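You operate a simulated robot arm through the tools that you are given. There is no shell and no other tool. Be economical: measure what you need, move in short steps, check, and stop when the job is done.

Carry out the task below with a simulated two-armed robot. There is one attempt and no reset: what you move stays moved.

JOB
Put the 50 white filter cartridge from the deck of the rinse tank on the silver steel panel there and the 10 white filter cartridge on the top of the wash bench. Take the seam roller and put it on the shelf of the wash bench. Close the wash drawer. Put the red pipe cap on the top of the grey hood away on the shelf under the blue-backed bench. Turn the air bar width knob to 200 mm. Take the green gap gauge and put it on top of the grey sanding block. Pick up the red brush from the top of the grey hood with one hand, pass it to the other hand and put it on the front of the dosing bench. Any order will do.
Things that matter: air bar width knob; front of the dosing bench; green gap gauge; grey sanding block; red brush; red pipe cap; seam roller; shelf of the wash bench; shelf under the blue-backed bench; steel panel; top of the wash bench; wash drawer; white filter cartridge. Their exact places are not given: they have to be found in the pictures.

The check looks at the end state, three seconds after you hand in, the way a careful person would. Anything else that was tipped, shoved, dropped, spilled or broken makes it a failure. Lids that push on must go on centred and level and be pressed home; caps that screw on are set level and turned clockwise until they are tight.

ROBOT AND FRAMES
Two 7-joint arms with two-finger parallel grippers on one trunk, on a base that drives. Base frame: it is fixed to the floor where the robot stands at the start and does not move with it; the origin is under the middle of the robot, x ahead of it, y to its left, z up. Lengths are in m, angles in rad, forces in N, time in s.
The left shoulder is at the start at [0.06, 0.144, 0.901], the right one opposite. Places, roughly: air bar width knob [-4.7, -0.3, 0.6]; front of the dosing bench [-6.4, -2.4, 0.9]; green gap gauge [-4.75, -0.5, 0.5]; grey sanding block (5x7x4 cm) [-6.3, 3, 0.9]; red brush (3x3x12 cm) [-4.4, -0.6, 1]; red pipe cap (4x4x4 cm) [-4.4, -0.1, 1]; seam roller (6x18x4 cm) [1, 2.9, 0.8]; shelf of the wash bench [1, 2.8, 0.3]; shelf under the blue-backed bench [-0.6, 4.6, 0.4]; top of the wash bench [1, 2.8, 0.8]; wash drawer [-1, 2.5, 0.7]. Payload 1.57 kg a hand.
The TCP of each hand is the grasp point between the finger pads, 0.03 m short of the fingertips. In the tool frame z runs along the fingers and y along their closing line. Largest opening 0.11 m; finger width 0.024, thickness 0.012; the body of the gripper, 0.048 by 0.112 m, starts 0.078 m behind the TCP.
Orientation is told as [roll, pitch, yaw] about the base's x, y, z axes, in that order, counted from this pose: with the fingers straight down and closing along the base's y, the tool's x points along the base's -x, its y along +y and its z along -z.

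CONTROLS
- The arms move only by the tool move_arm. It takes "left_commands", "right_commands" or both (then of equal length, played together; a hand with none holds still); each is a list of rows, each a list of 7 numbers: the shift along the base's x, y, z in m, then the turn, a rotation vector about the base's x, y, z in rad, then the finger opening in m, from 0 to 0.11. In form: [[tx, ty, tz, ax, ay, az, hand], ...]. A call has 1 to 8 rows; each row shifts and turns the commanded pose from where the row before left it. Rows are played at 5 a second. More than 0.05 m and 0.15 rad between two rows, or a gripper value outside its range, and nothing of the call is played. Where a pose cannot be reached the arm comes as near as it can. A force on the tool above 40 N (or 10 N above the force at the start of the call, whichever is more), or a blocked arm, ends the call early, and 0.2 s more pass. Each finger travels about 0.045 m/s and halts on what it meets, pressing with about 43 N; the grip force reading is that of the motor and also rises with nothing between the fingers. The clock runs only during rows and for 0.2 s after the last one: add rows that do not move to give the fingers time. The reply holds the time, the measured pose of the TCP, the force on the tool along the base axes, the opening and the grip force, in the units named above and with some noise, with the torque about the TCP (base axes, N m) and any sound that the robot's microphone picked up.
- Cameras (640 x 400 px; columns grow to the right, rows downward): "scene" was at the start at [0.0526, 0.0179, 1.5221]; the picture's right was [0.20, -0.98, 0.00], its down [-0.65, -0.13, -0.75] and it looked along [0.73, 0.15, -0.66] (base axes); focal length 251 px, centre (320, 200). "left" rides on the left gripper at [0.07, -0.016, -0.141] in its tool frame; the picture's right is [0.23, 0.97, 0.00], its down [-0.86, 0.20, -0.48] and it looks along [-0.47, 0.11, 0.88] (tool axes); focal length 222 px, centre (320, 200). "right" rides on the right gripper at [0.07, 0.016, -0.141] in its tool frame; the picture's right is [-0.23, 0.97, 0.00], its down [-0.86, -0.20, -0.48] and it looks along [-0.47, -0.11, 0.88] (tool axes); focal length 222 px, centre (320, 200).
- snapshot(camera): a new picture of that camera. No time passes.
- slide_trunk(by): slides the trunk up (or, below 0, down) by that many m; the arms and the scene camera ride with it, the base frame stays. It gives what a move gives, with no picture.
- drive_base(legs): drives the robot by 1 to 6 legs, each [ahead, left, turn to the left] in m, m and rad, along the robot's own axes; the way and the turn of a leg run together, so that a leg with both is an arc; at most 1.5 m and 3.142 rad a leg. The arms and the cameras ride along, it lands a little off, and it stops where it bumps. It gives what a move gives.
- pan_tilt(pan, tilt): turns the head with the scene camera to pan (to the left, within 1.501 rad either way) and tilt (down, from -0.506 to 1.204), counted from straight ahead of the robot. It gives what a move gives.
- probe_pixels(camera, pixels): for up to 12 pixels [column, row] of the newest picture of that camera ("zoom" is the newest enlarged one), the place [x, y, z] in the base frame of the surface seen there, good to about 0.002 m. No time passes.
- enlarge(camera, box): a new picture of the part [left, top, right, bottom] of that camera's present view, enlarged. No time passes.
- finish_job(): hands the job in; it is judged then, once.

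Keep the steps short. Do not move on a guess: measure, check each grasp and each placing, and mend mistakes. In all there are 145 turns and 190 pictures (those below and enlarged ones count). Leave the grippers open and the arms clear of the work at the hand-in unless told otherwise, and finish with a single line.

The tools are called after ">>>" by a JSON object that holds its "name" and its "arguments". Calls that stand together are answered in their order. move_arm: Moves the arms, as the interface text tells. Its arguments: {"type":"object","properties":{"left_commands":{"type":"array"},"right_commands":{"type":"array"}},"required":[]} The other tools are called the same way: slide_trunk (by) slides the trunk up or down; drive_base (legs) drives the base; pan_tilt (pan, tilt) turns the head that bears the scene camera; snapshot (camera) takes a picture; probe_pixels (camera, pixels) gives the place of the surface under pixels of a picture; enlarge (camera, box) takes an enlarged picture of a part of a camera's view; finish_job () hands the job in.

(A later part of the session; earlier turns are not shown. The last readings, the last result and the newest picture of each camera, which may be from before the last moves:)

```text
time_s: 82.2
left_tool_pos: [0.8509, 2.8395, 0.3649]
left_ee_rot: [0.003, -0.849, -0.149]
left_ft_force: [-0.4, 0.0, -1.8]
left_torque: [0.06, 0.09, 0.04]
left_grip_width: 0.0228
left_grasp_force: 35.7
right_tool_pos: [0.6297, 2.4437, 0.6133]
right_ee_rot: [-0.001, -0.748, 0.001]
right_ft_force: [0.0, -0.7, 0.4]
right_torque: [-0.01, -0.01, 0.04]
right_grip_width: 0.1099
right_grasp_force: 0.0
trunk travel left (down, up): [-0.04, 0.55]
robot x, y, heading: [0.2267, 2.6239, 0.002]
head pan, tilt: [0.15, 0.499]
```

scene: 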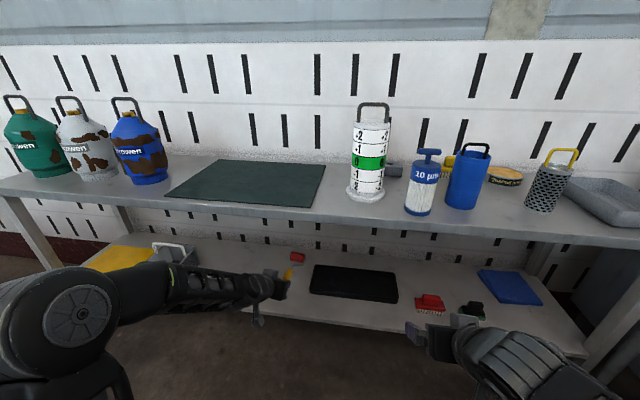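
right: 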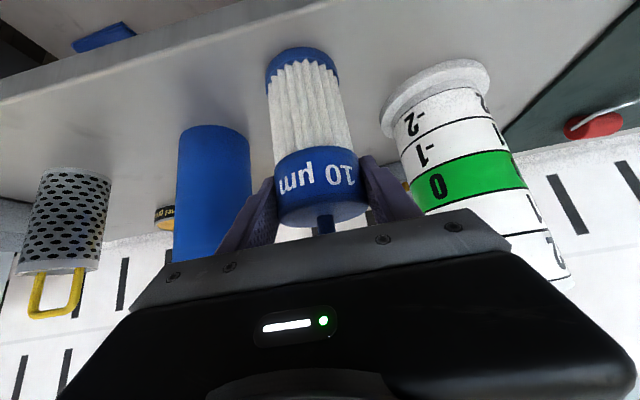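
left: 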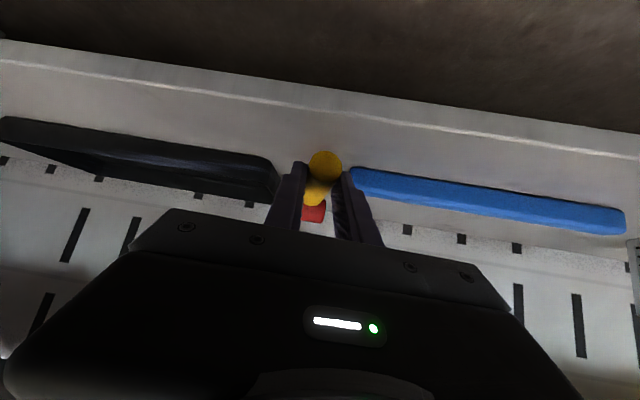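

>>> {"name": "move_arm", "arguments": {"left_commands": [[0, 0, -0.001, 0, 0, 0, 0.01], [0, 0, -0.001, 0, 0, 0, 0.01], [0, 0, -0.001, 0, 0, 0, 0.01], [0, 0, 0, 0, 0, 0, 0.01]]}}

>>> {"name": "enlarge", "arguments": {"camera": "scene", "box": [240, 230, 340, 310]}}

```text
time_s: 83.2
left_tool_pos: [0.8509, 2.8403, 0.3626]
left_ee_rot: [0.004, -0.85, -0.149]
left_ft_force: [0.1, -0.7, -1.3]
left_torque: [0.01, 0.07, -0.01]
left_grip_width: 0.023
left_grasp_force: 35.3
right_tool_pos: [0.6297, 2.4436, 0.6129]
right_ee_rot: [-0.002, -0.749, 0.002]
right_ft_force: [0.2, 0.6, -0.2]
right_torque: [-0.03, -0.03, -0.02]
right_grip_width: 0.1101
right_grasp_force: 0.2
trunk travel left (down, up): [-0.04, 0.55]
robot x, y, heading: [0.2264, 2.625, 0.001]
head pan, tilt: [0.15, 0.499]
```

```text
5.00 times, centred on (290, 270) of scene
```

zoom: 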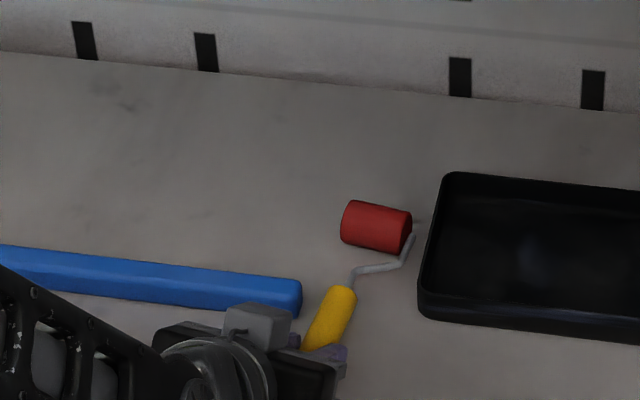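

>>> {"name": "move_arm", "arguments": {"left_commands": [[0, 0, -0.001, 0, 0, 0, 0.01], [0, 0, -0.001, 0, 0, 0, 0.01], [0, 0, 0, 0, 0, 0, 0.01]]}}

```text
time_s: 84.0
left_tool_pos: [0.8508, 2.8407, 0.3606]
left_ee_rot: [0.004, -0.85, -0.149]
left_ft_force: [1.0, 0.1, 0.2]
left_torque: [-0.03, -0.12, 0.03]
left_grip_width: 0.023
left_grasp_force: 36.0
right_tool_pos: [0.6292, 2.444, 0.6129]
right_ee_rot: [0.001, -0.749, 0.001]
right_ft_force: [-0.4, 0.8, 0.1]
right_torque: [0.05, -0.01, 0.02]
right_grip_width: 0.1099
right_grasp_force: 0.0
trunk travel left (down, up): [-0.04, 0.55]
robot x, y, heading: [0.229, 2.6215, -0.001]
head pan, tilt: [0.15, 0.499]
```

Light touch (load taken off). Open to 0.04, back out along the axis.

>>> {"name": "move_arm", "arguments": {"left_commands": [[0, 0, 0, 0, 0, 0, 0.03], [0, 0, 0, 0, 0, 0, 0.04], [-0.015, 0.002, 0.014, 0, 0, 0, 0.04], [-0.03, 0.004, 0.028, 0, 0, 0, 0.04], [-0.035, 0.005, 0.03, 0, 0, 0, 0.06], [-0.04, 0, 0.02, 0, 0, 0, 0.08], [-0.045, 0, 0, 0, 0, 0, 0.08]]}}

>>> {"name": "enlarge", "arguments": {"camera": "scene", "box": [200, 220, 360, 340]}}

```text
time_s: 85.6
left_tool_pos: [0.7116, 2.86, 0.4562]
left_ee_rot: [0.002, -0.848, -0.147]
left_ft_force: [0.6, 0.5, -0.2]
left_torque: [0.0, 0.04, 0.02]
left_grip_width: 0.0798
left_grasp_force: 0.0
left hand out of reach, approached as far as the arm can: row 7
right_tool_pos: [0.6294, 2.4439, 0.6127]
right_ee_rot: [-0.001, -0.749, 0.002]
right_ft_force: [0.5, 0.2, -0.1]
right_torque: [0.01, -0.01, 0.02]
right_grip_width: 0.1101
right_grasp_force: 0.0
trunk travel left (down, up): [-0.04, 0.55]
robot x, y, heading: [0.2292, 2.6273, -0.001]
head pan, tilt: [0.15, 0.499]
```

```text
3.33 times, centred on (280, 280) of scene
```

zoom: 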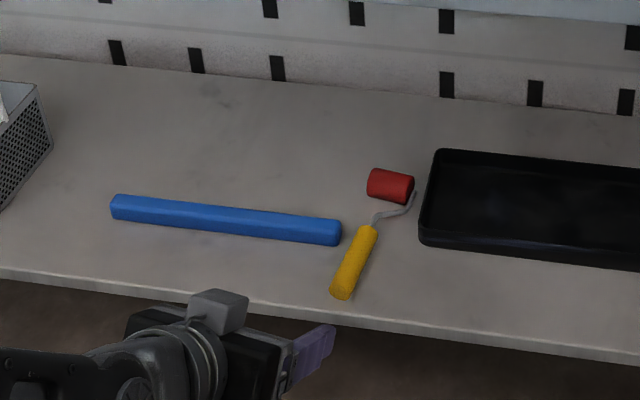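

Roller rests on the shelf, clear of its neighbours. Back off, raise the trunk, and fold both hands upright and in.

>>> {"name": "drive_base", "arguments": {"legs": [[-0.17, 0, 0]]}}

>>> {"name": "slide_trunk", "arguments": {"by": 0.3}}

>>> {"name": "move_arm", "arguments": {"left_commands": [[-0.01, 0, 0.03, 0, 0, 0.148, 0.08], [-0.01, 0, 0.03, 0, 0.142, 0, 0.08], [-0.02, 0, 0.03, 0, 0.142, 0, 0.08], [-0.03, 0, 0.02, 0, 0.142, 0, 0.08], [-0.03, 0, 0.02, 0, 0.142, 0, 0.08], [-0.03, 0, 0.02, 0, 0.142, 0, 0.08], [0, 0, 0, 0, 0.142, 0, 0.08]], "right_commands": [[0, 0, 0, 0, 0.125, 0, 0.11], [-0.01, 0, 0, 0, 0.125, 0, 0.11], [-0.02, 0, 0, 0, 0.125, 0, 0.11], [-0.02, 0, 0, 0, 0.125, 0, 0.11], [-0.02, 0, 0, 0, 0.125, 0, 0.11], [-0.02, 0, 0, 0, 0.125, 0, 0.11], [0, 0, 0, 0, 0, 0, 0.11]]}}

>>> {"name": "pan_tilt", "arguments": {"pan": 1.5, "tilt": 0.4}}

>>> {"name": "snapshot", "arguments": {"camera": "scene"}}

```text
time_s: 87.0
left_tool_pos: [0.5443, 2.8593, 0.4563]
left_ee_rot: [0.002, -0.849, -0.148]
left_ft_force: [-0.4, -0.2, -0.8]
left_torque: [0.02, 0.0, 0.0]
left_grip_width: 0.0802
left_grasp_force: 0.0
right_tool_pos: [0.4611, 2.4427, 0.6128]
right_ee_rot: [-0.002, -0.748, 0.002]
right_ft_force: [0.4, -0.1, -0.6]
right_torque: [0.01, 0.04, -0.05]
right_grip_width: 0.1101
right_grasp_force: 0.1
trunk travel left (down, up): [-0.04, 0.55]
robot x, y, heading: [0.0644, 2.6256, 0.003]
head pan, tilt: [0.15, 0.499]
```

```text
time_s: 90.0
left_tool_pos: [0.5449, 2.8606, 0.7559]
left_ee_rot: [0.004, -0.847, -0.147]
left_ft_force: [0.3, 0.8, 0.4]
left_torque: [0.0, -0.02, -0.01]
left_grip_width: 0.0801
left_grasp_force: 0.0
right_tool_pos: [0.4612, 2.4429, 0.9129]
right_ee_rot: [0.001, -0.748, 0.003]
right_ft_force: [-0.2, 0.0, -0.4]
right_torque: [0.0, -0.02, -0.02]
right_grip_width: 0.1103
right_grasp_force: 0.1
trunk travel left (down, up): [-0.34, 0.25]
robot x, y, heading: [0.0615, 2.624, 0.003]
head pan, tilt: [0.15, 0.499]
```

```text
time_s: 91.6
left_tool_pos: [0.4377, 2.8755, 0.8849]
left_ee_rot: [0.055, -0.1, 0.001]
left_ft_force: [0.0, -0.3, 0.1]
left_torque: [0.0, -0.03, -0.03]
left_grip_width: 0.0797
left_grasp_force: 0.2
left hand out of reach, approached as far as the arm can: row 1, 2, 3
right_tool_pos: [0.3709, 2.4436, 0.9128]
right_ee_rot: [0.002, 0.0, 0.003]
right_ft_force: [0.2, -0.4, 0.0]
right_torque: [-0.02, -0.02, -0.02]
right_grip_width: 0.1104
right_grasp_force: 0.1
trunk travel left (down, up): [-0.34, 0.25]
robot x, y, heading: [0.0622, 2.6209, -0.001]
head pan, tilt: [0.15, 0.499]
```

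```text
time_s: 93.1
left_tool_pos: [0.4377, 2.8774, 0.8841]
left_ee_rot: [0.055, -0.104, 0.003]
left_ft_force: [0.1, 0.2, -0.2]
left_torque: [0.02, 0.0, 0.0]
left_grip_width: 0.0799
left_grasp_force: 0.0
right_tool_pos: [0.3706, 2.4431, 0.9118]
right_ee_rot: [0.001, -0.001, 0.0]
right_ft_force: [-0.3, 0.8, 0.3]
right_torque: [-0.03, 0.0, -0.01]
right_grip_width: 0.1102
right_grasp_force: 0.0
trunk travel left (down, up): [-0.34, 0.25]
robot x, y, heading: [0.0618, 2.6221, 0.008]
head pan, tilt: [1.499, 0.4]
```

```text
123 pictures are left
```

scene: 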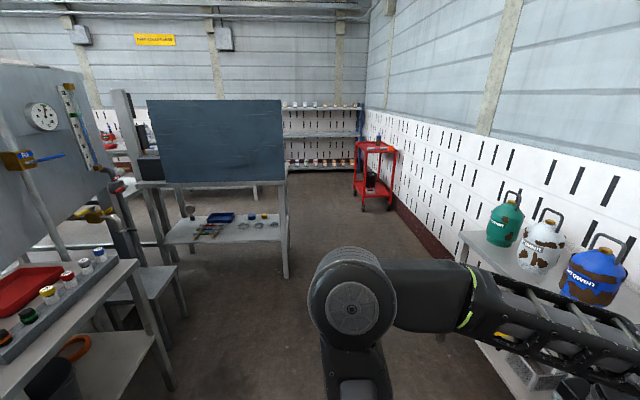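

Turn around on the spot to face the drawer side (aisle is ±0.7 m, my sweep is about 0.55 m).

>>> {"name": "drive_base", "arguments": {"legs": [[0, 0, 1.57], [0, 0, 1.57]]}}

>>> {"name": "pan_tilt", "arguments": {"pan": 0.0, "tilt": 0.5}}

>>> {"name": "snapshot", "arguments": {"camera": "scene"}}

```text
time_s: 101.2
left_tool_pos: [-0.3175, 2.3693, 0.8845]
left_ee_rot: [0.056, -0.101, 3.14]
left_ft_force: [0.0, 0.0, -0.2]
left_torque: [-0.01, 0.0, -0.02]
left_grip_width: 0.0802
left_grasp_force: 0.1
right_tool_pos: [-0.2494, 2.8023, 0.9117]
right_ee_rot: [0.002, 0.0, 3.14]
right_ft_force: [0.2, 0.7, 0.5]
right_torque: [-0.06, -0.02, -0.03]
right_grip_width: 0.1102
right_grasp_force: 0.1
trunk travel left (down, up): [-0.34, 0.25]
robot x, y, heading: [0.0619, 2.6253, 3.137]
head pan, tilt: [1.499, 0.4]
```

```text
time_s: 102.8
left_tool_pos: [-0.3185, 2.3695, 0.8844]
left_ee_rot: [0.055, -0.101, 3.142]
left_ft_force: [0.9, -1.0, 0.2]
left_torque: [0.02, 0.01, 0.02]
left_grip_width: 0.08
left_grasp_force: 0.0
right_tool_pos: [-0.2503, 2.8024, 0.9129]
right_ee_rot: [0.001, 0.001, 3.14]
right_ft_force: [0.4, 0.2, 0.1]
right_torque: [0.02, -0.01, 0.0]
right_grip_width: 0.1099
right_grasp_force: 0.1
trunk travel left (down, up): [-0.34, 0.25]
robot x, y, heading: [0.064, 2.6261, 3.136]
head pan, tilt: [0.0, 0.499]
```

```text
122 pictures are left
```

scene: 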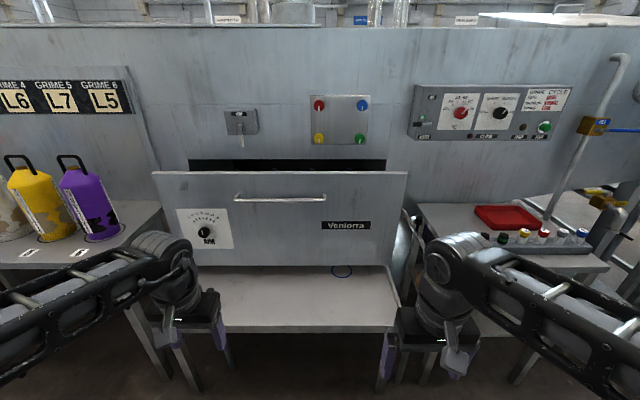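

The drawer with a front handle stands open (dark slot behind). Measure it.

>>> {"name": "enlarge", "arguments": {"camera": "scene", "box": [140, 130, 430, 300]}}

>>> {"name": "probe_pixels", "arguments": {"camera": "scene", "pixels": [[280, 196], [240, 196], [322, 196], [280, 215], [160, 172], [400, 172], [280, 172], [280, 255], [160, 150], [280, 300], [205, 232], [280, 165]]}}

```text
2.21 times, centred on (285, 215) of scene
```

zoom: 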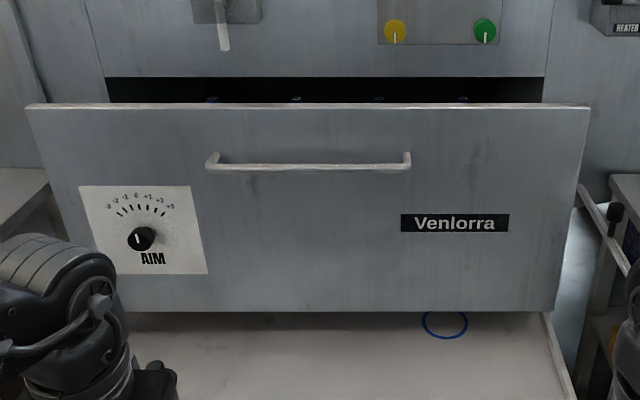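

```text
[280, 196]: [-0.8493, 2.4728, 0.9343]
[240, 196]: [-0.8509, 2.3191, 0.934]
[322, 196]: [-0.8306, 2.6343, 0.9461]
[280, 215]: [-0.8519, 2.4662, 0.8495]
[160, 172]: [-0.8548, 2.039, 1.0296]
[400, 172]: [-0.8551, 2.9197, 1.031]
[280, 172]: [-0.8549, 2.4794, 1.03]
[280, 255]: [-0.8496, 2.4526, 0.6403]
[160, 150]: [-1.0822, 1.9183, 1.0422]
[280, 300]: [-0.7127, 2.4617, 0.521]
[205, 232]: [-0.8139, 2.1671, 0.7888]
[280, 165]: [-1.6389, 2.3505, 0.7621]
```

The front face is at x=-0.853, the cabinet face at about -1.08: push about 0.2 m. Check the step/bench below and its front edge.

>>> {"name": "pan_tilt", "arguments": {"pan": 0.0, "tilt": 0.8}}

>>> {"name": "snapshot", "arguments": {"camera": "scene"}}

>>> {"name": "probe_pixels", "arguments": {"camera": "scene", "pixels": [[280, 150], [280, 190], [280, 208], [280, 214], [280, 230], [100, 200], [460, 200], [280, 262], [60, 160], [520, 160]]}}

```text
time_s: 103.6
left_tool_pos: [-0.3181, 2.3691, 0.8839]
left_ee_rot: [0.056, -0.099, 3.142]
left_ft_force: [0.0, 0.2, -0.1]
left_torque: [0.04, -0.02, -0.04]
left_grip_width: 0.0798
left_grasp_force: 0.0
right_tool_pos: [-0.2496, 2.8023, 0.913]
right_ee_rot: [0.003, 0.0, 3.141]
right_ft_force: [0.0, 0.5, -0.7]
right_torque: [-0.02, -0.02, 0.01]
right_grip_width: 0.1101
right_grasp_force: 0.1
trunk travel left (down, up): [-0.34, 0.25]
robot x, y, heading: [0.0572, 2.623, 3.148]
head pan, tilt: [0.0, 0.799]
```

```text
120 pictures are left
```

scene: 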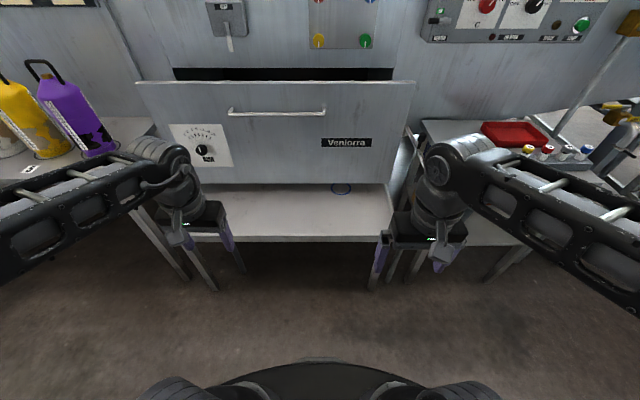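

```text
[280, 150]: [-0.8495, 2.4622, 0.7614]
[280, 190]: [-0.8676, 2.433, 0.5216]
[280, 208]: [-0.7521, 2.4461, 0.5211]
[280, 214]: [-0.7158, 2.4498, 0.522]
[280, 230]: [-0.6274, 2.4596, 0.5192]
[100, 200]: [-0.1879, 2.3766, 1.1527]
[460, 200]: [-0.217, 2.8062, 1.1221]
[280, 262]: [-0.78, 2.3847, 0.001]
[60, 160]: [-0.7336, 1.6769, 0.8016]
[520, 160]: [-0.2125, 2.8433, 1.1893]
```

Push spot: panel centre (y≈2.48, z≈0.80), below the handle. Turn the left hand to point at the drawer with fingers closed.

>>> {"name": "move_arm", "arguments": {"left_commands": [[-0.025, 0.014, -0.01, 0.02, 0.14, 0, 0.03], [-0.025, 0.014, -0.01, 0.02, 0.14, 0, 0], [-0.025, 0.014, -0.01, 0.015, 0.14, 0, 0], [-0.025, 0.014, -0.01, 0, 0.14, 0, 0], [-0.025, 0.014, -0.01, 0, 0.14, 0, 0], [-0.025, 0.014, -0.01, 0, 0.14, 0, 0], [-0.025, 0.014, -0.01, 0, 0.14, 0, 0], [-0.025, 0.014, -0.01, 0, 0.14, 0, 0]]}}

>>> {"name": "move_arm", "arguments": {"left_commands": [[-0.02, 0, 0, 0, 0.14, 0, 0], [-0.02, 0, 0, 0, 0.12, 0, 0], [0, 0, 0, 0, 0, 0, 0]]}}

>>> {"name": "snapshot", "arguments": {"camera": "scene"}}

```text
time_s: 105.4
left_tool_pos: [-0.5212, 2.4801, 0.802]
left_ee_rot: [-0.044, -1.222, -3.094]
left_ft_force: [-1.3, 0.0, 0.1]
left_torque: [0.02, 0.03, -0.01]
left_grip_width: 0.0
left_grasp_force: 21.5
right_tool_pos: [-0.2507, 2.8022, 0.9121]
right_ee_rot: [0.003, 0.002, 3.14]
right_ft_force: [0.0, 1.1, -1.1]
right_torque: [0.02, 0.01, -0.03]
right_grip_width: 0.1101
right_grasp_force: 0.0
trunk travel left (down, up): [-0.34, 0.25]
robot x, y, heading: [0.0559, 2.6251, 3.142]
head pan, tilt: [0.0, 0.799]
```

```text
time_s: 106.2
left_tool_pos: [-0.5585, 2.4819, 0.803]
left_ee_rot: [-0.178, -1.482, -2.96]
left_ft_force: [-0.5, -0.4, 0.4]
left_torque: [0.0, -0.03, -0.01]
left_grip_width: 0.0
left_grasp_force: 21.2
right_tool_pos: [-0.25, 2.8015, 0.9127]
right_ee_rot: [0.001, 0.0, 3.138]
right_ft_force: [0.0, 0.4, 0.8]
right_torque: [0.04, 0.0, 0.02]
right_grip_width: 0.11
right_grasp_force: 0.0
trunk travel left (down, up): [-0.34, 0.25]
robot x, y, heading: [0.0617, 2.6248, 3.138]
head pan, tilt: [0.0, 0.799]
```

```text
119 pictures are left
```

scene: 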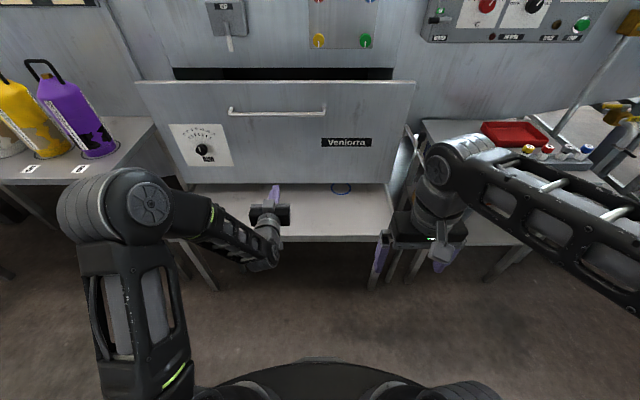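

Drive ahead 0.25 to bring the fingertips just before the panel.

>>> {"name": "drive_base", "arguments": {"legs": [[0.24, 0, 0]]}}

>>> {"name": "move_arm", "arguments": {"left_commands": [[-0.03, 0, 0, 0, 0, 0, 0], [-0.03, 0, 0, 0, 0, 0, 0], [-0.03, 0, 0, 0, 0, 0, 0], [-0.03, 0, 0, 0, 0, 0, 0], [0, 0, 0, 0, 0, 0, 0]]}}

>>> {"name": "snapshot", "arguments": {"camera": "scene"}}

```text
time_s: 107.9
left_tool_pos: [-0.7964, 2.4828, 0.8033]
left_ee_rot: [-0.171, -1.48, -2.968]
left_ft_force: [-1.0, -0.3, -0.3]
left_torque: [0.01, -0.01, 0.0]
left_grip_width: 0.0
left_grasp_force: 21.2
right_tool_pos: [-0.4857, 2.802, 0.9134]
right_ee_rot: [0.003, 0.0, 3.139]
right_ft_force: [-0.6, -0.6, 0.4]
right_torque: [0.0, -0.03, -0.02]
right_grip_width: 0.1101
right_grasp_force: 0.0
trunk travel left (down, up): [-0.34, 0.25]
robot x, y, heading: [-0.1742, 2.6231, 3.137]
head pan, tilt: [0.0, 0.799]
```

```text
time_s: 109.1
left_tool_pos: [-0.9163, 2.4824, 0.8047]
left_ee_rot: [-0.168, -1.479, -2.968]
left_ft_force: [0.5, -0.6, 0.9]
left_torque: [0.0, -0.03, -0.01]
left_grip_width: 0.0001
left_grasp_force: 21.8
right_tool_pos: [-0.4853, 2.8019, 0.9131]
right_ee_rot: [0.002, 0.0, 3.139]
right_ft_force: [0.2, 0.0, 0.3]
right_torque: [-0.02, 0.0, 0.0]
right_grip_width: 0.11
right_grasp_force: 0.1
trunk travel left (down, up): [-0.34, 0.25]
robot x, y, heading: [-0.1772, 2.6228, 3.142]
head pan, tilt: [0.0, 0.799]
```

```text
118 pictures are left
```

scene: 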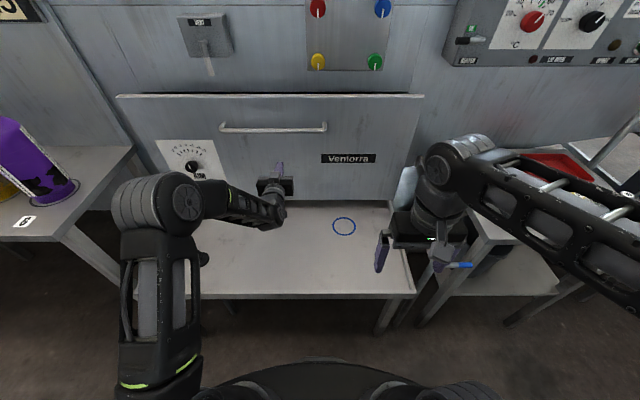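

It slides easily. Keep pushing; contact at the stop should show as force.

>>> {"name": "move_arm", "arguments": {"left_commands": [[-0.03, 0, 0, 0, 0, 0, 0], [-0.03, 0, 0, 0, 0, 0, 0], [-0.025, 0, 0, 0, 0, 0, 0], [-0.02, 0, 0, 0, 0, 0, 0], [0, 0, 0, 0, 0, 0, 0]]}}

>>> {"name": "snapshot", "arguments": {"camera": "scene"}}

>>> {"name": "probe_pixels", "arguments": {"camera": "scene", "pixels": [[240, 110], [360, 110], [360, 60], [360, 85], [240, 85], [300, 170], [110, 120]]}}

```text
time_s: 110.3
left_tool_pos: [-1.0201, 2.4821, 0.8027]
left_ee_rot: [-0.172, -1.482, -2.969]
left_ft_force: [0.2, -0.3, 0.6]
left_torque: [0.02, -0.01, -0.02]
left_grip_width: 0.0
left_grasp_force: 21.4
right_tool_pos: [-0.4844, 2.8031, 0.9134]
right_ee_rot: [0.003, 0.001, 3.137]
right_ft_force: [0.7, -0.9, -0.7]
right_torque: [0.0, -0.01, 0.02]
right_grip_width: 0.1101
right_grasp_force: 0.0
trunk travel left (down, up): [-0.34, 0.25]
robot x, y, heading: [-0.1744, 2.6259, 3.141]
head pan, tilt: [0.0, 0.799]
```

```text
117 pictures are left
```

scene: 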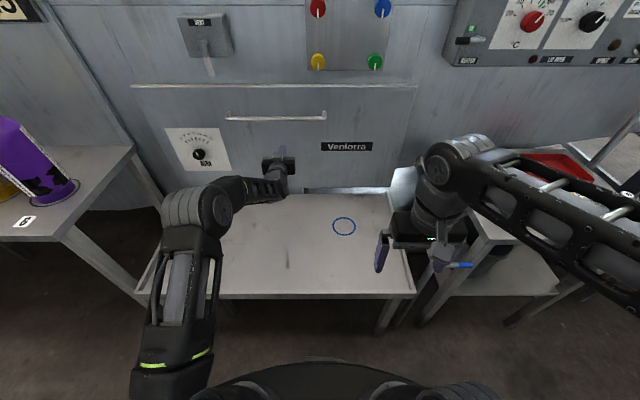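

```text
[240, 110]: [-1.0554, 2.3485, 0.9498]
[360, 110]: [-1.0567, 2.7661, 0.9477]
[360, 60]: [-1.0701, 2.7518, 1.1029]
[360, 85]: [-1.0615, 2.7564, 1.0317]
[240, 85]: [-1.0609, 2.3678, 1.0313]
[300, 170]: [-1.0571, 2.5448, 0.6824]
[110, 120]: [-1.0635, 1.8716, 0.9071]
```

Face now at -1.056. Push further to feel the stop.

>>> {"name": "move_arm", "arguments": {"left_commands": [[-0.01, 0, 0, 0, 0, 0, 0], [-0.01, 0, 0, 0, 0, 0, 0], [-0.01, 0, 0, 0, 0, 0, 0], [0, 0, 0, 0, 0, 0, 0]]}}

>>> {"name": "enlarge", "arguments": {"camera": "scene", "box": [110, 40, 430, 220]}}

```text
time_s: 110.8
left_tool_pos: [-1.0255, 2.4823, 0.8036]
left_ee_rot: [-0.17, -1.475, -2.97]
left_ft_force: [36.2, -1.3, 8.7]
left_torque: [-0.01, 0.57, 0.04]
left_grip_width: 0.0002
left_grasp_force: 21.3
right_tool_pos: [-0.481, 2.8022, 0.9147]
right_ee_rot: [0.002, -0.003, 3.141]
right_ft_force: [0.1, 0.8, -0.1]
right_torque: [0.01, 0.0, 0.02]
right_grip_width: 0.11
right_grasp_force: 0.1
trunk travel left (down, up): [-0.34, 0.25]
robot x, y, heading: [-0.1726, 2.6213, -3.14]
head pan, tilt: [0.0, 0.799]
stopped in row 2 (left hand): the force on the tool passed its limit (the readings are from after the stop); the commanded pose is now the measured one
```

```text
2.00 times, centred on (270, 130) of scene
```

zoom: 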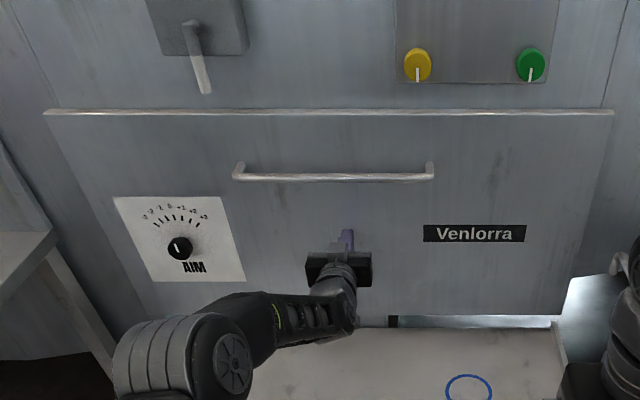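

Stop reached at 36 N; the drawer is shut. Retract, back off, and fold the left hand upright.

>>> {"name": "move_arm", "arguments": {"left_commands": [[0.02, 0, 0, 0, 0, 0, 0], [0.05, 0, 0, 0, 0, 0, 0], [0.05, 0, 0, 0, 0, 0, 0], [0.05, 0, 0, 0, 0, 0, 0]]}}

>>> {"name": "drive_base", "arguments": {"legs": [[-0.22, 0, 0]]}}

>>> {"name": "move_arm", "arguments": {"left_commands": [[0.03, -0.01, 0.01, 0, -0.145, 0, 0.05], [0.03, -0.01, 0.01, 0, -0.145, 0, 0.08], [0.03, -0.01, 0.01, 0, -0.145, 0, 0.08], [0.03, -0.01, 0.01, 0, -0.145, 0, 0.08], [0.03, -0.01, 0.01, 0, -0.145, 0, 0.08], [0.02, -0.01, 0.01, 0, -0.145, 0, 0.08], [0.02, -0.01, 0.01, 0, -0.145, 0, 0.08], [0.02, -0.01, 0.01, 0, -0.145, 0, 0.08]]}}

>>> {"name": "pan_tilt", "arguments": {"pan": 1.45, "tilt": 0.3}}

>>> {"name": "snapshot", "arguments": {"camera": "scene"}}

>>> {"name": "pan_tilt", "arguments": {"pan": -1.4, "tilt": 0.3}}

>>> {"name": "snapshot", "arguments": {"camera": "scene"}}

```text
time_s: 111.8
left_tool_pos: [-0.8601, 2.4799, 0.7997]
left_ee_rot: [-0.156, -1.471, -2.984]
left_ft_force: [0.1, -0.3, 0.0]
left_torque: [0.01, -0.01, -0.02]
left_grip_width: 0.0
left_grasp_force: 21.8
right_tool_pos: [-0.4845, 2.8023, 0.9132]
right_ee_rot: [0.003, -0.001, 3.14]
right_ft_force: [-0.6, -0.3, 0.1]
right_torque: [0.02, 0.0, 0.01]
right_grip_width: 0.11
right_grasp_force: 0.1
trunk travel left (down, up): [-0.34, 0.25]
robot x, y, heading: [-0.1786, 2.6245, 3.143]
head pan, tilt: [0.0, 0.799]
```

```text
time_s: 113.5
left_tool_pos: [-0.6445, 2.4802, 0.7999]
left_ee_rot: [-0.155, -1.473, -2.987]
left_ft_force: [0.3, 0.3, -0.2]
left_torque: [0.0, -0.03, 0.0]
left_grip_width: 0.0
left_grasp_force: 21.4
right_tool_pos: [-0.2656, 2.8027, 0.9129]
right_ee_rot: [0.0, 0.001, 3.136]
right_ft_force: [0.1, 1.0, -0.4]
right_torque: [0.0, 0.02, -0.01]
right_grip_width: 0.11
right_grasp_force: 0.1
trunk travel left (down, up): [-0.34, 0.25]
robot x, y, heading: [0.0385, 2.6221, 3.136]
head pan, tilt: [0.0, 0.799]
```

```text
time_s: 115.3
left_tool_pos: [-0.4343, 2.4008, 0.8805]
left_ee_rot: [-0.009, -0.311, -3.127]
left_ft_force: [0.0, -0.3, 0.1]
left_torque: [0.01, -0.01, -0.04]
left_grip_width: 0.0799
left_grasp_force: 0.0
right_tool_pos: [-0.2662, 2.8037, 0.9134]
right_ee_rot: [0.001, -0.001, 3.137]
right_ft_force: [0.2, 0.1, 0.5]
right_torque: [0.01, 0.01, 0.01]
right_grip_width: 0.1099
right_grasp_force: 0.2
trunk travel left (down, up): [-0.34, 0.25]
robot x, y, heading: [0.0447, 2.6227, 3.138]
head pan, tilt: [0.0, 0.799]
```

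```text
time_s: 116.9
left_tool_pos: [-0.4346, 2.4014, 0.8796]
left_ee_rot: [-0.009, -0.312, -3.127]
left_ft_force: [-0.7, 0.1, -0.3]
left_torque: [-0.01, -0.02, -0.01]
left_grip_width: 0.0799
left_grasp_force: 0.1
right_tool_pos: [-0.267, 2.8023, 0.9125]
right_ee_rot: [0.002, -0.001, 3.136]
right_ft_force: [0.6, 0.3, 0.3]
right_torque: [-0.01, 0.0, -0.03]
right_grip_width: 0.1101
right_grasp_force: 0.1
trunk travel left (down, up): [-0.34, 0.25]
robot x, y, heading: [0.0445, 2.6218, 3.14]
head pan, tilt: [1.45, 0.3]
```

```text
115 pictures are left
```

scene: 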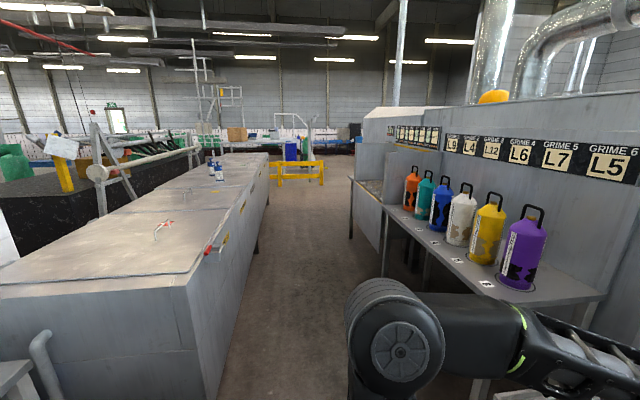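

```text
time_s: 119.4
left_tool_pos: [-0.4345, 2.4004, 0.8806]
left_ee_rot: [-0.008, -0.312, -3.127]
left_ft_force: [0.2, 0.2, 0.4]
left_torque: [-0.01, 0.01, 0.0]
left_grip_width: 0.0801
left_grasp_force: 0.1
right_tool_pos: [-0.2666, 2.8015, 0.9131]
right_ee_rot: [0.002, 0.0, 3.137]
right_ft_force: [-1.2, 0.8, 0.1]
right_torque: [-0.03, 0.02, 0.01]
right_grip_width: 0.1101
right_grasp_force: 0.1
trunk travel left (down, up): [-0.34, 0.25]
robot x, y, heading: [0.0419, 2.6209, 3.133]
head pan, tilt: [-1.4, 0.3]
```

```text
114 pictures are left
```

scene: 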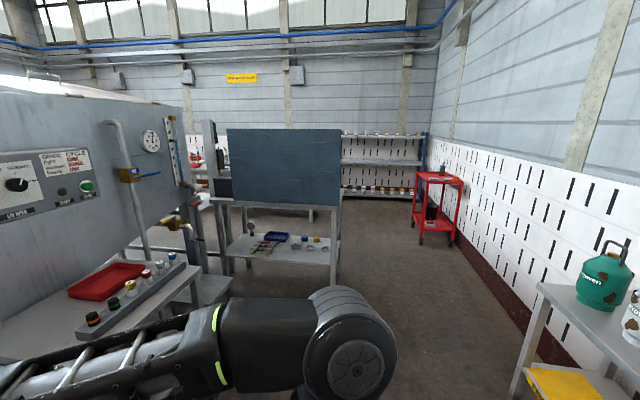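

Measure the machine's extents in both directions to plan the way to x≈-4.4.

>>> {"name": "probe_pixels", "arguments": {"camera": "scene", "pixels": [[190, 230], [215, 290], [330, 290], [230, 210], [183, 110], [290, 230], [340, 150], [60, 95]]}}

>>> {"name": "pan_tilt", "arguments": {"pan": 1.45, "tilt": 0.3}}

>>> {"name": "snapshot", "arguments": {"camera": "scene"}}

>>> {"name": "probe_pixels", "arguments": {"camera": "scene", "pixels": [[352, 182], [362, 115], [400, 100], [355, 220], [270, 165], [320, 180], [310, 200], [300, 155], [385, 215], [340, 160], [260, 250], [330, 215]]}}

```text
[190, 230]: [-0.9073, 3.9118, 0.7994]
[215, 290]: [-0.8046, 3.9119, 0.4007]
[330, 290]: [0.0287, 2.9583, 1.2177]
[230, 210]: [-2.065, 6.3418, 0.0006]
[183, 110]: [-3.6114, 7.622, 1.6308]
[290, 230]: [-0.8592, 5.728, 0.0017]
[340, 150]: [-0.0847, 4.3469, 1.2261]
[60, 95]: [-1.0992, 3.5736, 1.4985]
```

```text
time_s: 121.9
left_tool_pos: [-0.4358, 2.4013, 0.8809]
left_ee_rot: [-0.007, -0.313, -3.125]
left_ft_force: [-0.8, -0.2, -0.2]
left_torque: [-0.01, 0.02, 0.03]
left_grip_width: 0.08
left_grasp_force: 0.1
right_tool_pos: [-0.2668, 2.8031, 0.9131]
right_ee_rot: [0.002, 0.0, 3.136]
right_ft_force: [-0.3, 0.2, 0.6]
right_torque: [0.01, -0.03, 0.01]
right_grip_width: 0.1102
right_grasp_force: 0.2
trunk travel left (down, up): [-0.34, 0.25]
robot x, y, heading: [0.0447, 2.6234, 3.139]
head pan, tilt: [1.45, 0.3]
```

```text
113 pictures are left
```

scene: 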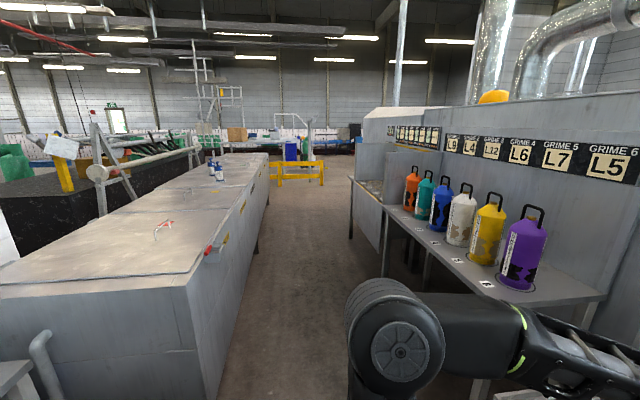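

```text
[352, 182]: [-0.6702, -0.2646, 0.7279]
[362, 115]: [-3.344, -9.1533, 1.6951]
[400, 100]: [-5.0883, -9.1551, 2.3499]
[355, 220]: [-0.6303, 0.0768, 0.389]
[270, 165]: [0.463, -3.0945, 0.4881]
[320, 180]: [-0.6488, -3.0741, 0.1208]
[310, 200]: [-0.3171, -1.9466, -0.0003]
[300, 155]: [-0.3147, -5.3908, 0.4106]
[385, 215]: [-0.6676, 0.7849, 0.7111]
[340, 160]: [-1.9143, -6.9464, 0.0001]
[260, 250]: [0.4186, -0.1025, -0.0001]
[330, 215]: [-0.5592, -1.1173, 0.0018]
```

South end of the machine is open beyond y≈-0.3. Tuck the left hand, then strafe down the aisle (left = -y), correcting drift.

>>> {"name": "move_arm", "arguments": {"left_commands": [[0.03, -0.01, 0.01, 0, -0.1, 0, 0.08], [0.04, -0.01, 0.01, 0, -0.1, 0, 0.08], [0.04, 0, 0.01, 0, -0.1, 0, 0.08]]}}

>>> {"name": "drive_base", "arguments": {"legs": [[0.05, 1.3, 0]]}}

```text
time_s: 122.7
left_tool_pos: [-0.3232, 2.3814, 0.9108]
left_ee_rot: [-0.004, -0.01, -3.125]
left_ft_force: [-0.3, 0.7, -0.6]
left_torque: [0.01, -0.01, 0.01]
left_grip_width: 0.0801
left_grasp_force: 0.0
right_tool_pos: [-0.2652, 2.8029, 0.9118]
right_ee_rot: [0.004, 0.0, 3.137]
right_ft_force: [0.3, -0.3, 0.3]
right_torque: [0.01, -0.01, -0.01]
right_grip_width: 0.1102
right_grasp_force: 0.1
trunk travel left (down, up): [-0.34, 0.25]
robot x, y, heading: [0.0462, 2.6215, 3.139]
head pan, tilt: [1.45, 0.3]
```

```text
time_s: 129.2
left_tool_pos: [-0.386, 1.0751, 0.9094]
left_ee_rot: [-0.002, -0.012, -3.133]
left_ft_force: [0.1, 0.2, 0.2]
left_torque: [-0.01, 0.0, 0.0]
left_grip_width: 0.0797
left_grasp_force: 0.0
right_tool_pos: [-0.3248, 1.4948, 0.912]
right_ee_rot: [0.004, 0.0, 3.13]
right_ft_force: [0.1, -0.4, -0.2]
right_torque: [0.02, 0.01, 0.04]
right_grip_width: 0.1103
right_grasp_force: 0.0
trunk travel left (down, up): [-0.34, 0.25]
robot x, y, heading: [-0.0198, 1.312, 3.133]
head pan, tilt: [1.45, 0.3]
```

>>> {"name": "drive_base", "arguments": {"legs": [[0, 1.3, 0], [0, 1.25, 0]]}}

>>> {"name": "pan_tilt", "arguments": {"pan": 0.2, "tilt": 0.25}}

>>> {"name": "snapshot", "arguments": {"camera": "scene"}}

```text
time_s: 141.6
left_tool_pos: [-0.4548, -1.4523, 0.9093]
left_ee_rot: [-0.002, -0.012, 3.115]
left_ft_force: [0.0, 1.0, 0.2]
left_torque: [-0.01, 0.0, -0.02]
left_grip_width: 0.0803
left_grasp_force: 0.0
right_tool_pos: [-0.3803, -1.0349, 0.9119]
right_ee_rot: [0.001, -0.001, 3.095]
right_ft_force: [-0.4, -0.1, -0.1]
right_torque: [-0.02, 0.0, -0.02]
right_grip_width: 0.1103
right_grasp_force: 0.0
trunk travel left (down, up): [-0.34, 0.25]
robot x, y, heading: [-0.0772, -1.2233, 3.106]
head pan, tilt: [1.45, 0.3]
```

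```text
time_s: 143.1
left_tool_pos: [-0.455, -1.4521, 0.909]
left_ee_rot: [-0.002, -0.013, 3.115]
left_ft_force: [0.0, -0.2, -1.0]
left_torque: [0.01, 0.02, 0.03]
left_grip_width: 0.0799
left_grasp_force: 0.0
right_tool_pos: [-0.3798, -1.0326, 0.914]
right_ee_rot: [0.002, 0.0, 3.093]
right_ft_force: [-0.6, 1.1, 0.8]
right_torque: [-0.03, -0.02, 0.02]
right_grip_width: 0.1103
right_grasp_force: 0.1
trunk travel left (down, up): [-0.34, 0.25]
robot x, y, heading: [-0.0775, -1.2242, 3.101]
head pan, tilt: [0.201, 0.25]
```

```text
112 pictures are left
```

scene: 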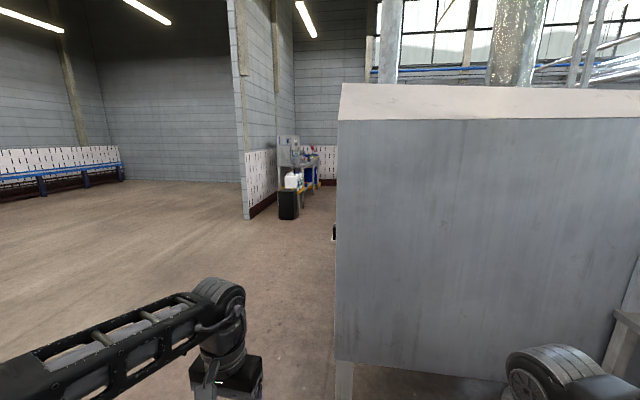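

>>> {"name": "probe_pixels", "arguments": {"camera": "scene", "pixels": [[345, 250], [345, 350], [330, 230], [333, 235], [290, 205], [245, 215], [310, 165], [280, 270], [600, 250]]}}

>>> {"name": "enlarge", "arguments": {"camera": "scene", "box": [220, 110, 380, 240]}}

```text
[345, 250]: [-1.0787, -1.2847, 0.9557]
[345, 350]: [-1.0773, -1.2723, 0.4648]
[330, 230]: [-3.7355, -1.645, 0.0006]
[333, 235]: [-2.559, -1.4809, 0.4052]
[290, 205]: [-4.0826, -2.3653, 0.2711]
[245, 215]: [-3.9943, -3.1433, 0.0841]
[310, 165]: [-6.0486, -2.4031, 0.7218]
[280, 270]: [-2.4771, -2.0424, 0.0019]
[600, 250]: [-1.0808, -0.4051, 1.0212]
```

```text
3.08 times, centred on (300, 175) of scene
```

zoom: 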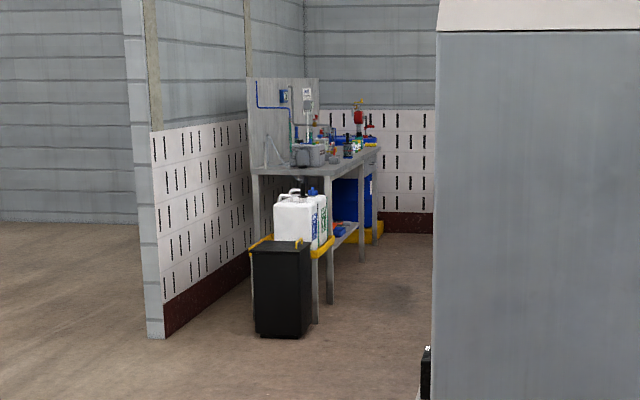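

Corridor between the machine corner (y≈-1.3) and the wall. Go left 0.72 and ahead toward -x.

>>> {"name": "drive_base", "arguments": {"legs": [[0, 0.72, 0.035], [1.3, 0, 0], [1.2, 0, 0]]}}

>>> {"name": "pan_tilt", "arguments": {"pan": -0.6, "tilt": 0.3}}

>>> {"name": "snapshot", "arguments": {"camera": "scene"}}

>>> {"name": "pan_tilt", "arguments": {"pan": 0.1, "tilt": 0.3}}

>>> {"name": "snapshot", "arguments": {"camera": "scene"}}

```text
time_s: 158.8
left_tool_pos: [-2.9637, -2.1693, 0.9096]
left_ee_rot: [-0.003, -0.011, -3.122]
left_ft_force: [0.0, -0.5, -0.6]
left_torque: [0.02, 0.0, 0.0]
left_grip_width: 0.0803
left_grasp_force: 0.1
right_tool_pos: [-2.9083, -1.747, 0.9123]
right_ee_rot: [0.003, 0.001, 3.139]
right_ft_force: [0.5, -0.4, 0.4]
right_torque: [-0.01, -0.01, 0.05]
right_grip_width: 0.1102
right_grasp_force: 0.0
trunk travel left (down, up): [-0.34, 0.25]
robot x, y, heading: [-2.5953, -1.9214, -3.146]
head pan, tilt: [0.201, 0.25]
```

```text
time_s: 159.9
left_tool_pos: [-2.9648, -2.1684, 0.9087]
left_ee_rot: [-0.001, -0.012, -3.123]
left_ft_force: [-0.4, -0.2, 0.2]
left_torque: [-0.03, -0.01, 0.0]
left_grip_width: 0.0799
left_grasp_force: 0.0
right_tool_pos: [-2.9072, -1.7457, 0.9141]
right_ee_rot: [0.003, 0.001, 3.141]
right_ft_force: [-0.6, 0.0, 0.1]
right_torque: [0.0, 0.02, 0.01]
right_grip_width: 0.11
right_grasp_force: 0.0
trunk travel left (down, up): [-0.34, 0.25]
robot x, y, heading: [-2.5911, -1.9247, -3.14]
head pan, tilt: [-0.6, 0.3]
```

```text
110 pictures are left
```

scene: 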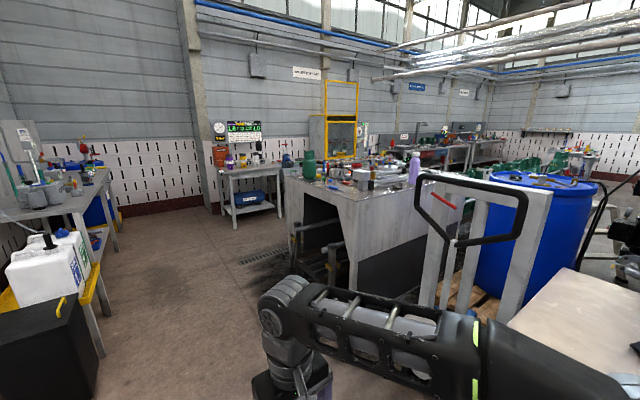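

```text
time_s: 161.0
left_tool_pos: [-2.9632, -2.1682, 0.9087]
left_ee_rot: [0.0, -0.011, -3.122]
left_ft_force: [0.4, -0.3, -0.1]
left_torque: [-0.03, 0.02, 0.03]
left_grip_width: 0.08
left_grasp_force: 0.0
right_tool_pos: [-2.9071, -1.7466, 0.9132]
right_ee_rot: [0.002, 0.0, 3.14]
right_ft_force: [0.3, 0.6, -0.8]
right_torque: [0.0, 0.0, -0.01]
right_grip_width: 0.1102
right_grasp_force: 0.1
trunk travel left (down, up): [-0.34, 0.25]
robot x, y, heading: [-2.5932, -1.9254, -3.146]
head pan, tilt: [0.099, 0.3]
```

```text
109 pictures are left
```

scene: 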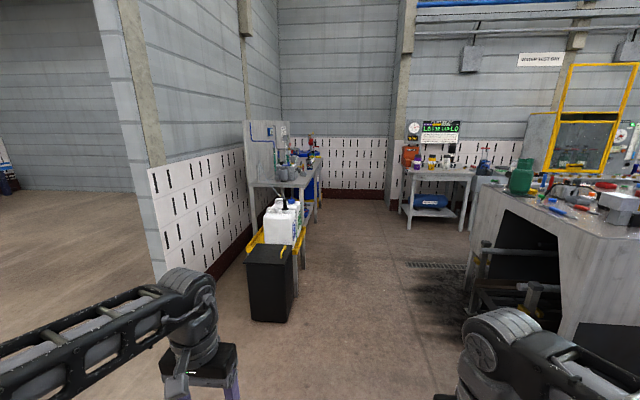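

The grey hood with items on top is ahead-right. Zoom and probe.

>>> {"name": "enlarge", "arguments": {"camera": "scene", "box": [440, 120, 640, 340]}}

>>> {"name": "probe_pixels", "arguments": {"camera": "scene", "pixels": [[475, 195], [600, 240], [560, 320], [500, 250], [490, 290], [520, 180], [270, 260], [285, 190], [440, 200], [430, 300], [632, 200], [330, 300]]}}

```text
1.82 times, centred on (540, 230) of scene
```

zoom: 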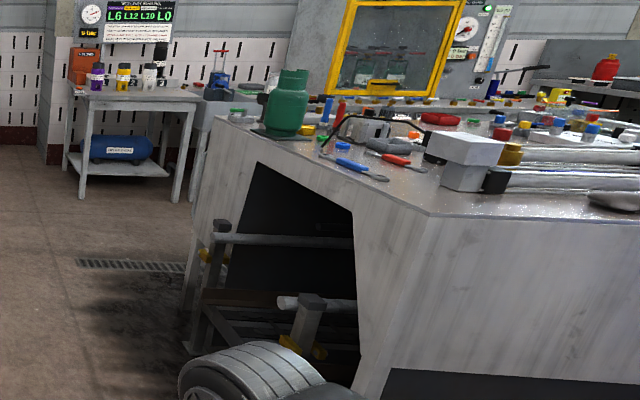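

```text
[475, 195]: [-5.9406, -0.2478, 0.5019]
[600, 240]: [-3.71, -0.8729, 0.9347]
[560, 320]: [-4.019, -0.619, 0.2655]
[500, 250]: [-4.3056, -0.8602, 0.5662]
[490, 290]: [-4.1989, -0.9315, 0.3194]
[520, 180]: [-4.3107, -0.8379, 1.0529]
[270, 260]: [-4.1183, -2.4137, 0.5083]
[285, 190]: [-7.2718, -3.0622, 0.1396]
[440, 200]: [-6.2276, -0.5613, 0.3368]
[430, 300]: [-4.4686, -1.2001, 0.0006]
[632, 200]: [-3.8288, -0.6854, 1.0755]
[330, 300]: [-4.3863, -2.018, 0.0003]
```

Drive: right 0.3 (to y≈-1.6), ahead 2.7 m to the west side of the hood.

>>> {"name": "drive_base", "arguments": {"legs": [[0.3, -0.32, 0], [1.2, 0, 0], [1.3, 0, 0]]}}

>>> {"name": "pan_tilt", "arguments": {"pan": -1.45, "tilt": 0.45}}

>>> {"name": "snapshot", "arguments": {"camera": "scene"}}

>>> {"name": "pan_tilt", "arguments": {"pan": -0.3, "tilt": 0.3}}

>>> {"name": "snapshot", "arguments": {"camera": "scene"}}

```text
time_s: 163.6
left_tool_pos: [-3.2625, -1.8566, 0.9097]
left_ee_rot: [-0.002, -0.011, -3.133]
left_ft_force: [0.8, 0.1, -0.2]
left_torque: [-0.01, -0.01, 0.01]
left_grip_width: 0.0801
left_grasp_force: 0.0
right_tool_pos: [-3.2014, -1.4348, 0.9126]
right_ee_rot: [0.001, 0.001, 3.13]
right_ft_force: [0.7, -0.7, -0.5]
right_torque: [0.0, -0.04, 0.0]
right_grip_width: 0.11
right_grasp_force: 0.1
trunk travel left (down, up): [-0.34, 0.25]
robot x, y, heading: [-2.8891, -1.6203, 3.134]
head pan, tilt: [0.099, 0.3]
stopped in leg 1: the robot was blocked; the commanded pose is now the measured one
```

```text
time_s: 165.3
left_tool_pos: [-3.2627, -1.8563, 0.9086]
left_ee_rot: [-0.002, -0.014, -3.132]
left_ft_force: [0.4, -0.3, -0.1]
left_torque: [0.02, -0.02, -0.02]
left_grip_width: 0.0799
left_grasp_force: 0.0
right_tool_pos: [-3.2005, -1.4355, 0.9126]
right_ee_rot: [0.001, -0.001, 3.129]
right_ft_force: [-0.7, 0.2, -0.9]
right_torque: [0.03, 0.02, 0.02]
right_grip_width: 0.1099
right_grasp_force: 0.0
trunk travel left (down, up): [-0.34, 0.25]
robot x, y, heading: [-2.8921, -1.6165, 3.132]
head pan, tilt: [-1.45, 0.45]
```

```text
107 pictures are left
```

scene: 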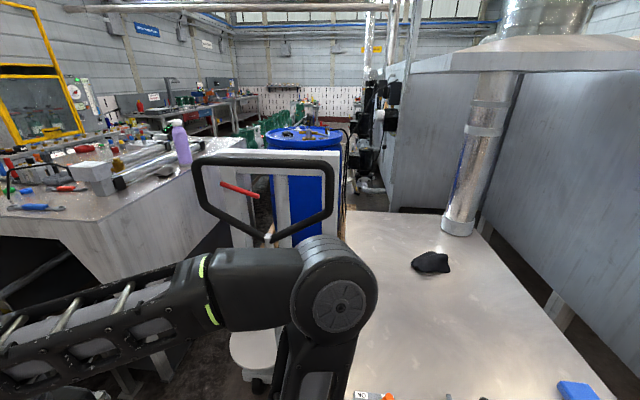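

```text
time_s: 166.6
left_tool_pos: [-3.2625, -1.8565, 0.9089]
left_ee_rot: [-0.002, -0.013, -3.132]
left_ft_force: [0.2, 0.3, -0.2]
left_torque: [0.01, -0.01, 0.01]
left_grip_width: 0.0798
left_grasp_force: 0.0
right_tool_pos: [-3.2018, -1.4365, 0.9135]
right_ee_rot: [0.003, 0.001, 3.131]
right_ft_force: [0.3, 0.4, 0.7]
right_torque: [-0.04, -0.02, 0.01]
right_grip_width: 0.1099
right_grasp_force: 0.0
trunk travel left (down, up): [-0.34, 0.25]
robot x, y, heading: [-2.8926, -1.6188, 3.124]
head pan, tilt: [-0.3, 0.3]
```

```text
106 pictures are left
```

scene: 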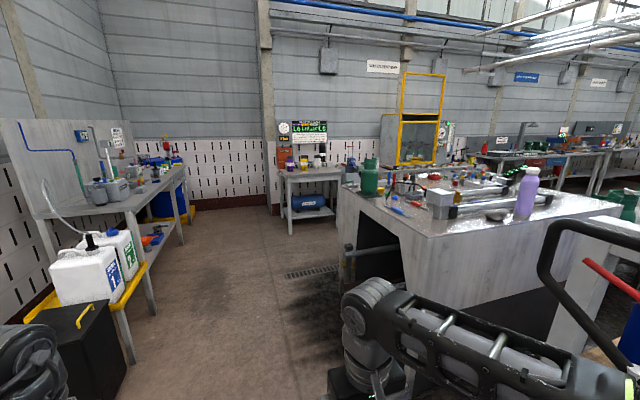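

The base bumped something on its right (a steel table). Look down on that side.

>>> {"name": "pan_tilt", "arguments": {"pan": -1.3, "tilt": 0.95}}

>>> {"name": "snapshot", "arguments": {"camera": "scene"}}

>>> {"name": "probe_pixels", "arguments": {"camera": "scene", "pixels": [[400, 100], [420, 200], [500, 250], [330, 60], [250, 200], [230, 230], [300, 130], [100, 150], [180, 120]]}}

```text
time_s: 167.9
left_tool_pos: [-3.2623, -1.8571, 0.9083]
left_ee_rot: [-0.003, -0.011, -3.135]
left_ft_force: [0.3, 0.0, 0.9]
left_torque: [0.01, -0.01, -0.01]
left_grip_width: 0.0801
left_grasp_force: 0.1
right_tool_pos: [-3.2023, -1.4359, 0.9124]
right_ee_rot: [0.004, 0.0, 3.129]
right_ft_force: [0.4, 0.3, 0.4]
right_torque: [0.0, -0.01, 0.02]
right_grip_width: 0.1098
right_grasp_force: 0.1
trunk travel left (down, up): [-0.34, 0.25]
robot x, y, heading: [-2.8906, -1.6181, 3.132]
head pan, tilt: [-1.3, 0.949]
```

```text
105 pictures are left
```

scene: 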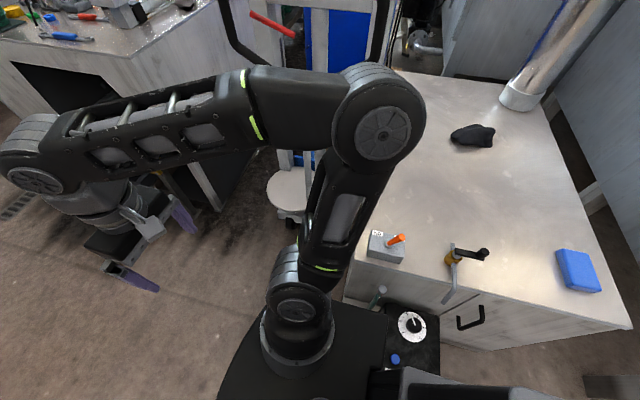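

```text
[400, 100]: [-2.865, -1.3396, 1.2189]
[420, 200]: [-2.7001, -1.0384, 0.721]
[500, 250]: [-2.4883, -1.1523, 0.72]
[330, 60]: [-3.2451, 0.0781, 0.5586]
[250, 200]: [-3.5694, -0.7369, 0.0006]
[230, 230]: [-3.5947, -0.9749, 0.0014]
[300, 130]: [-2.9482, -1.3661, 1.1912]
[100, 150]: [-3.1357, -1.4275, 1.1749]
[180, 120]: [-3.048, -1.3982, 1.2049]
```

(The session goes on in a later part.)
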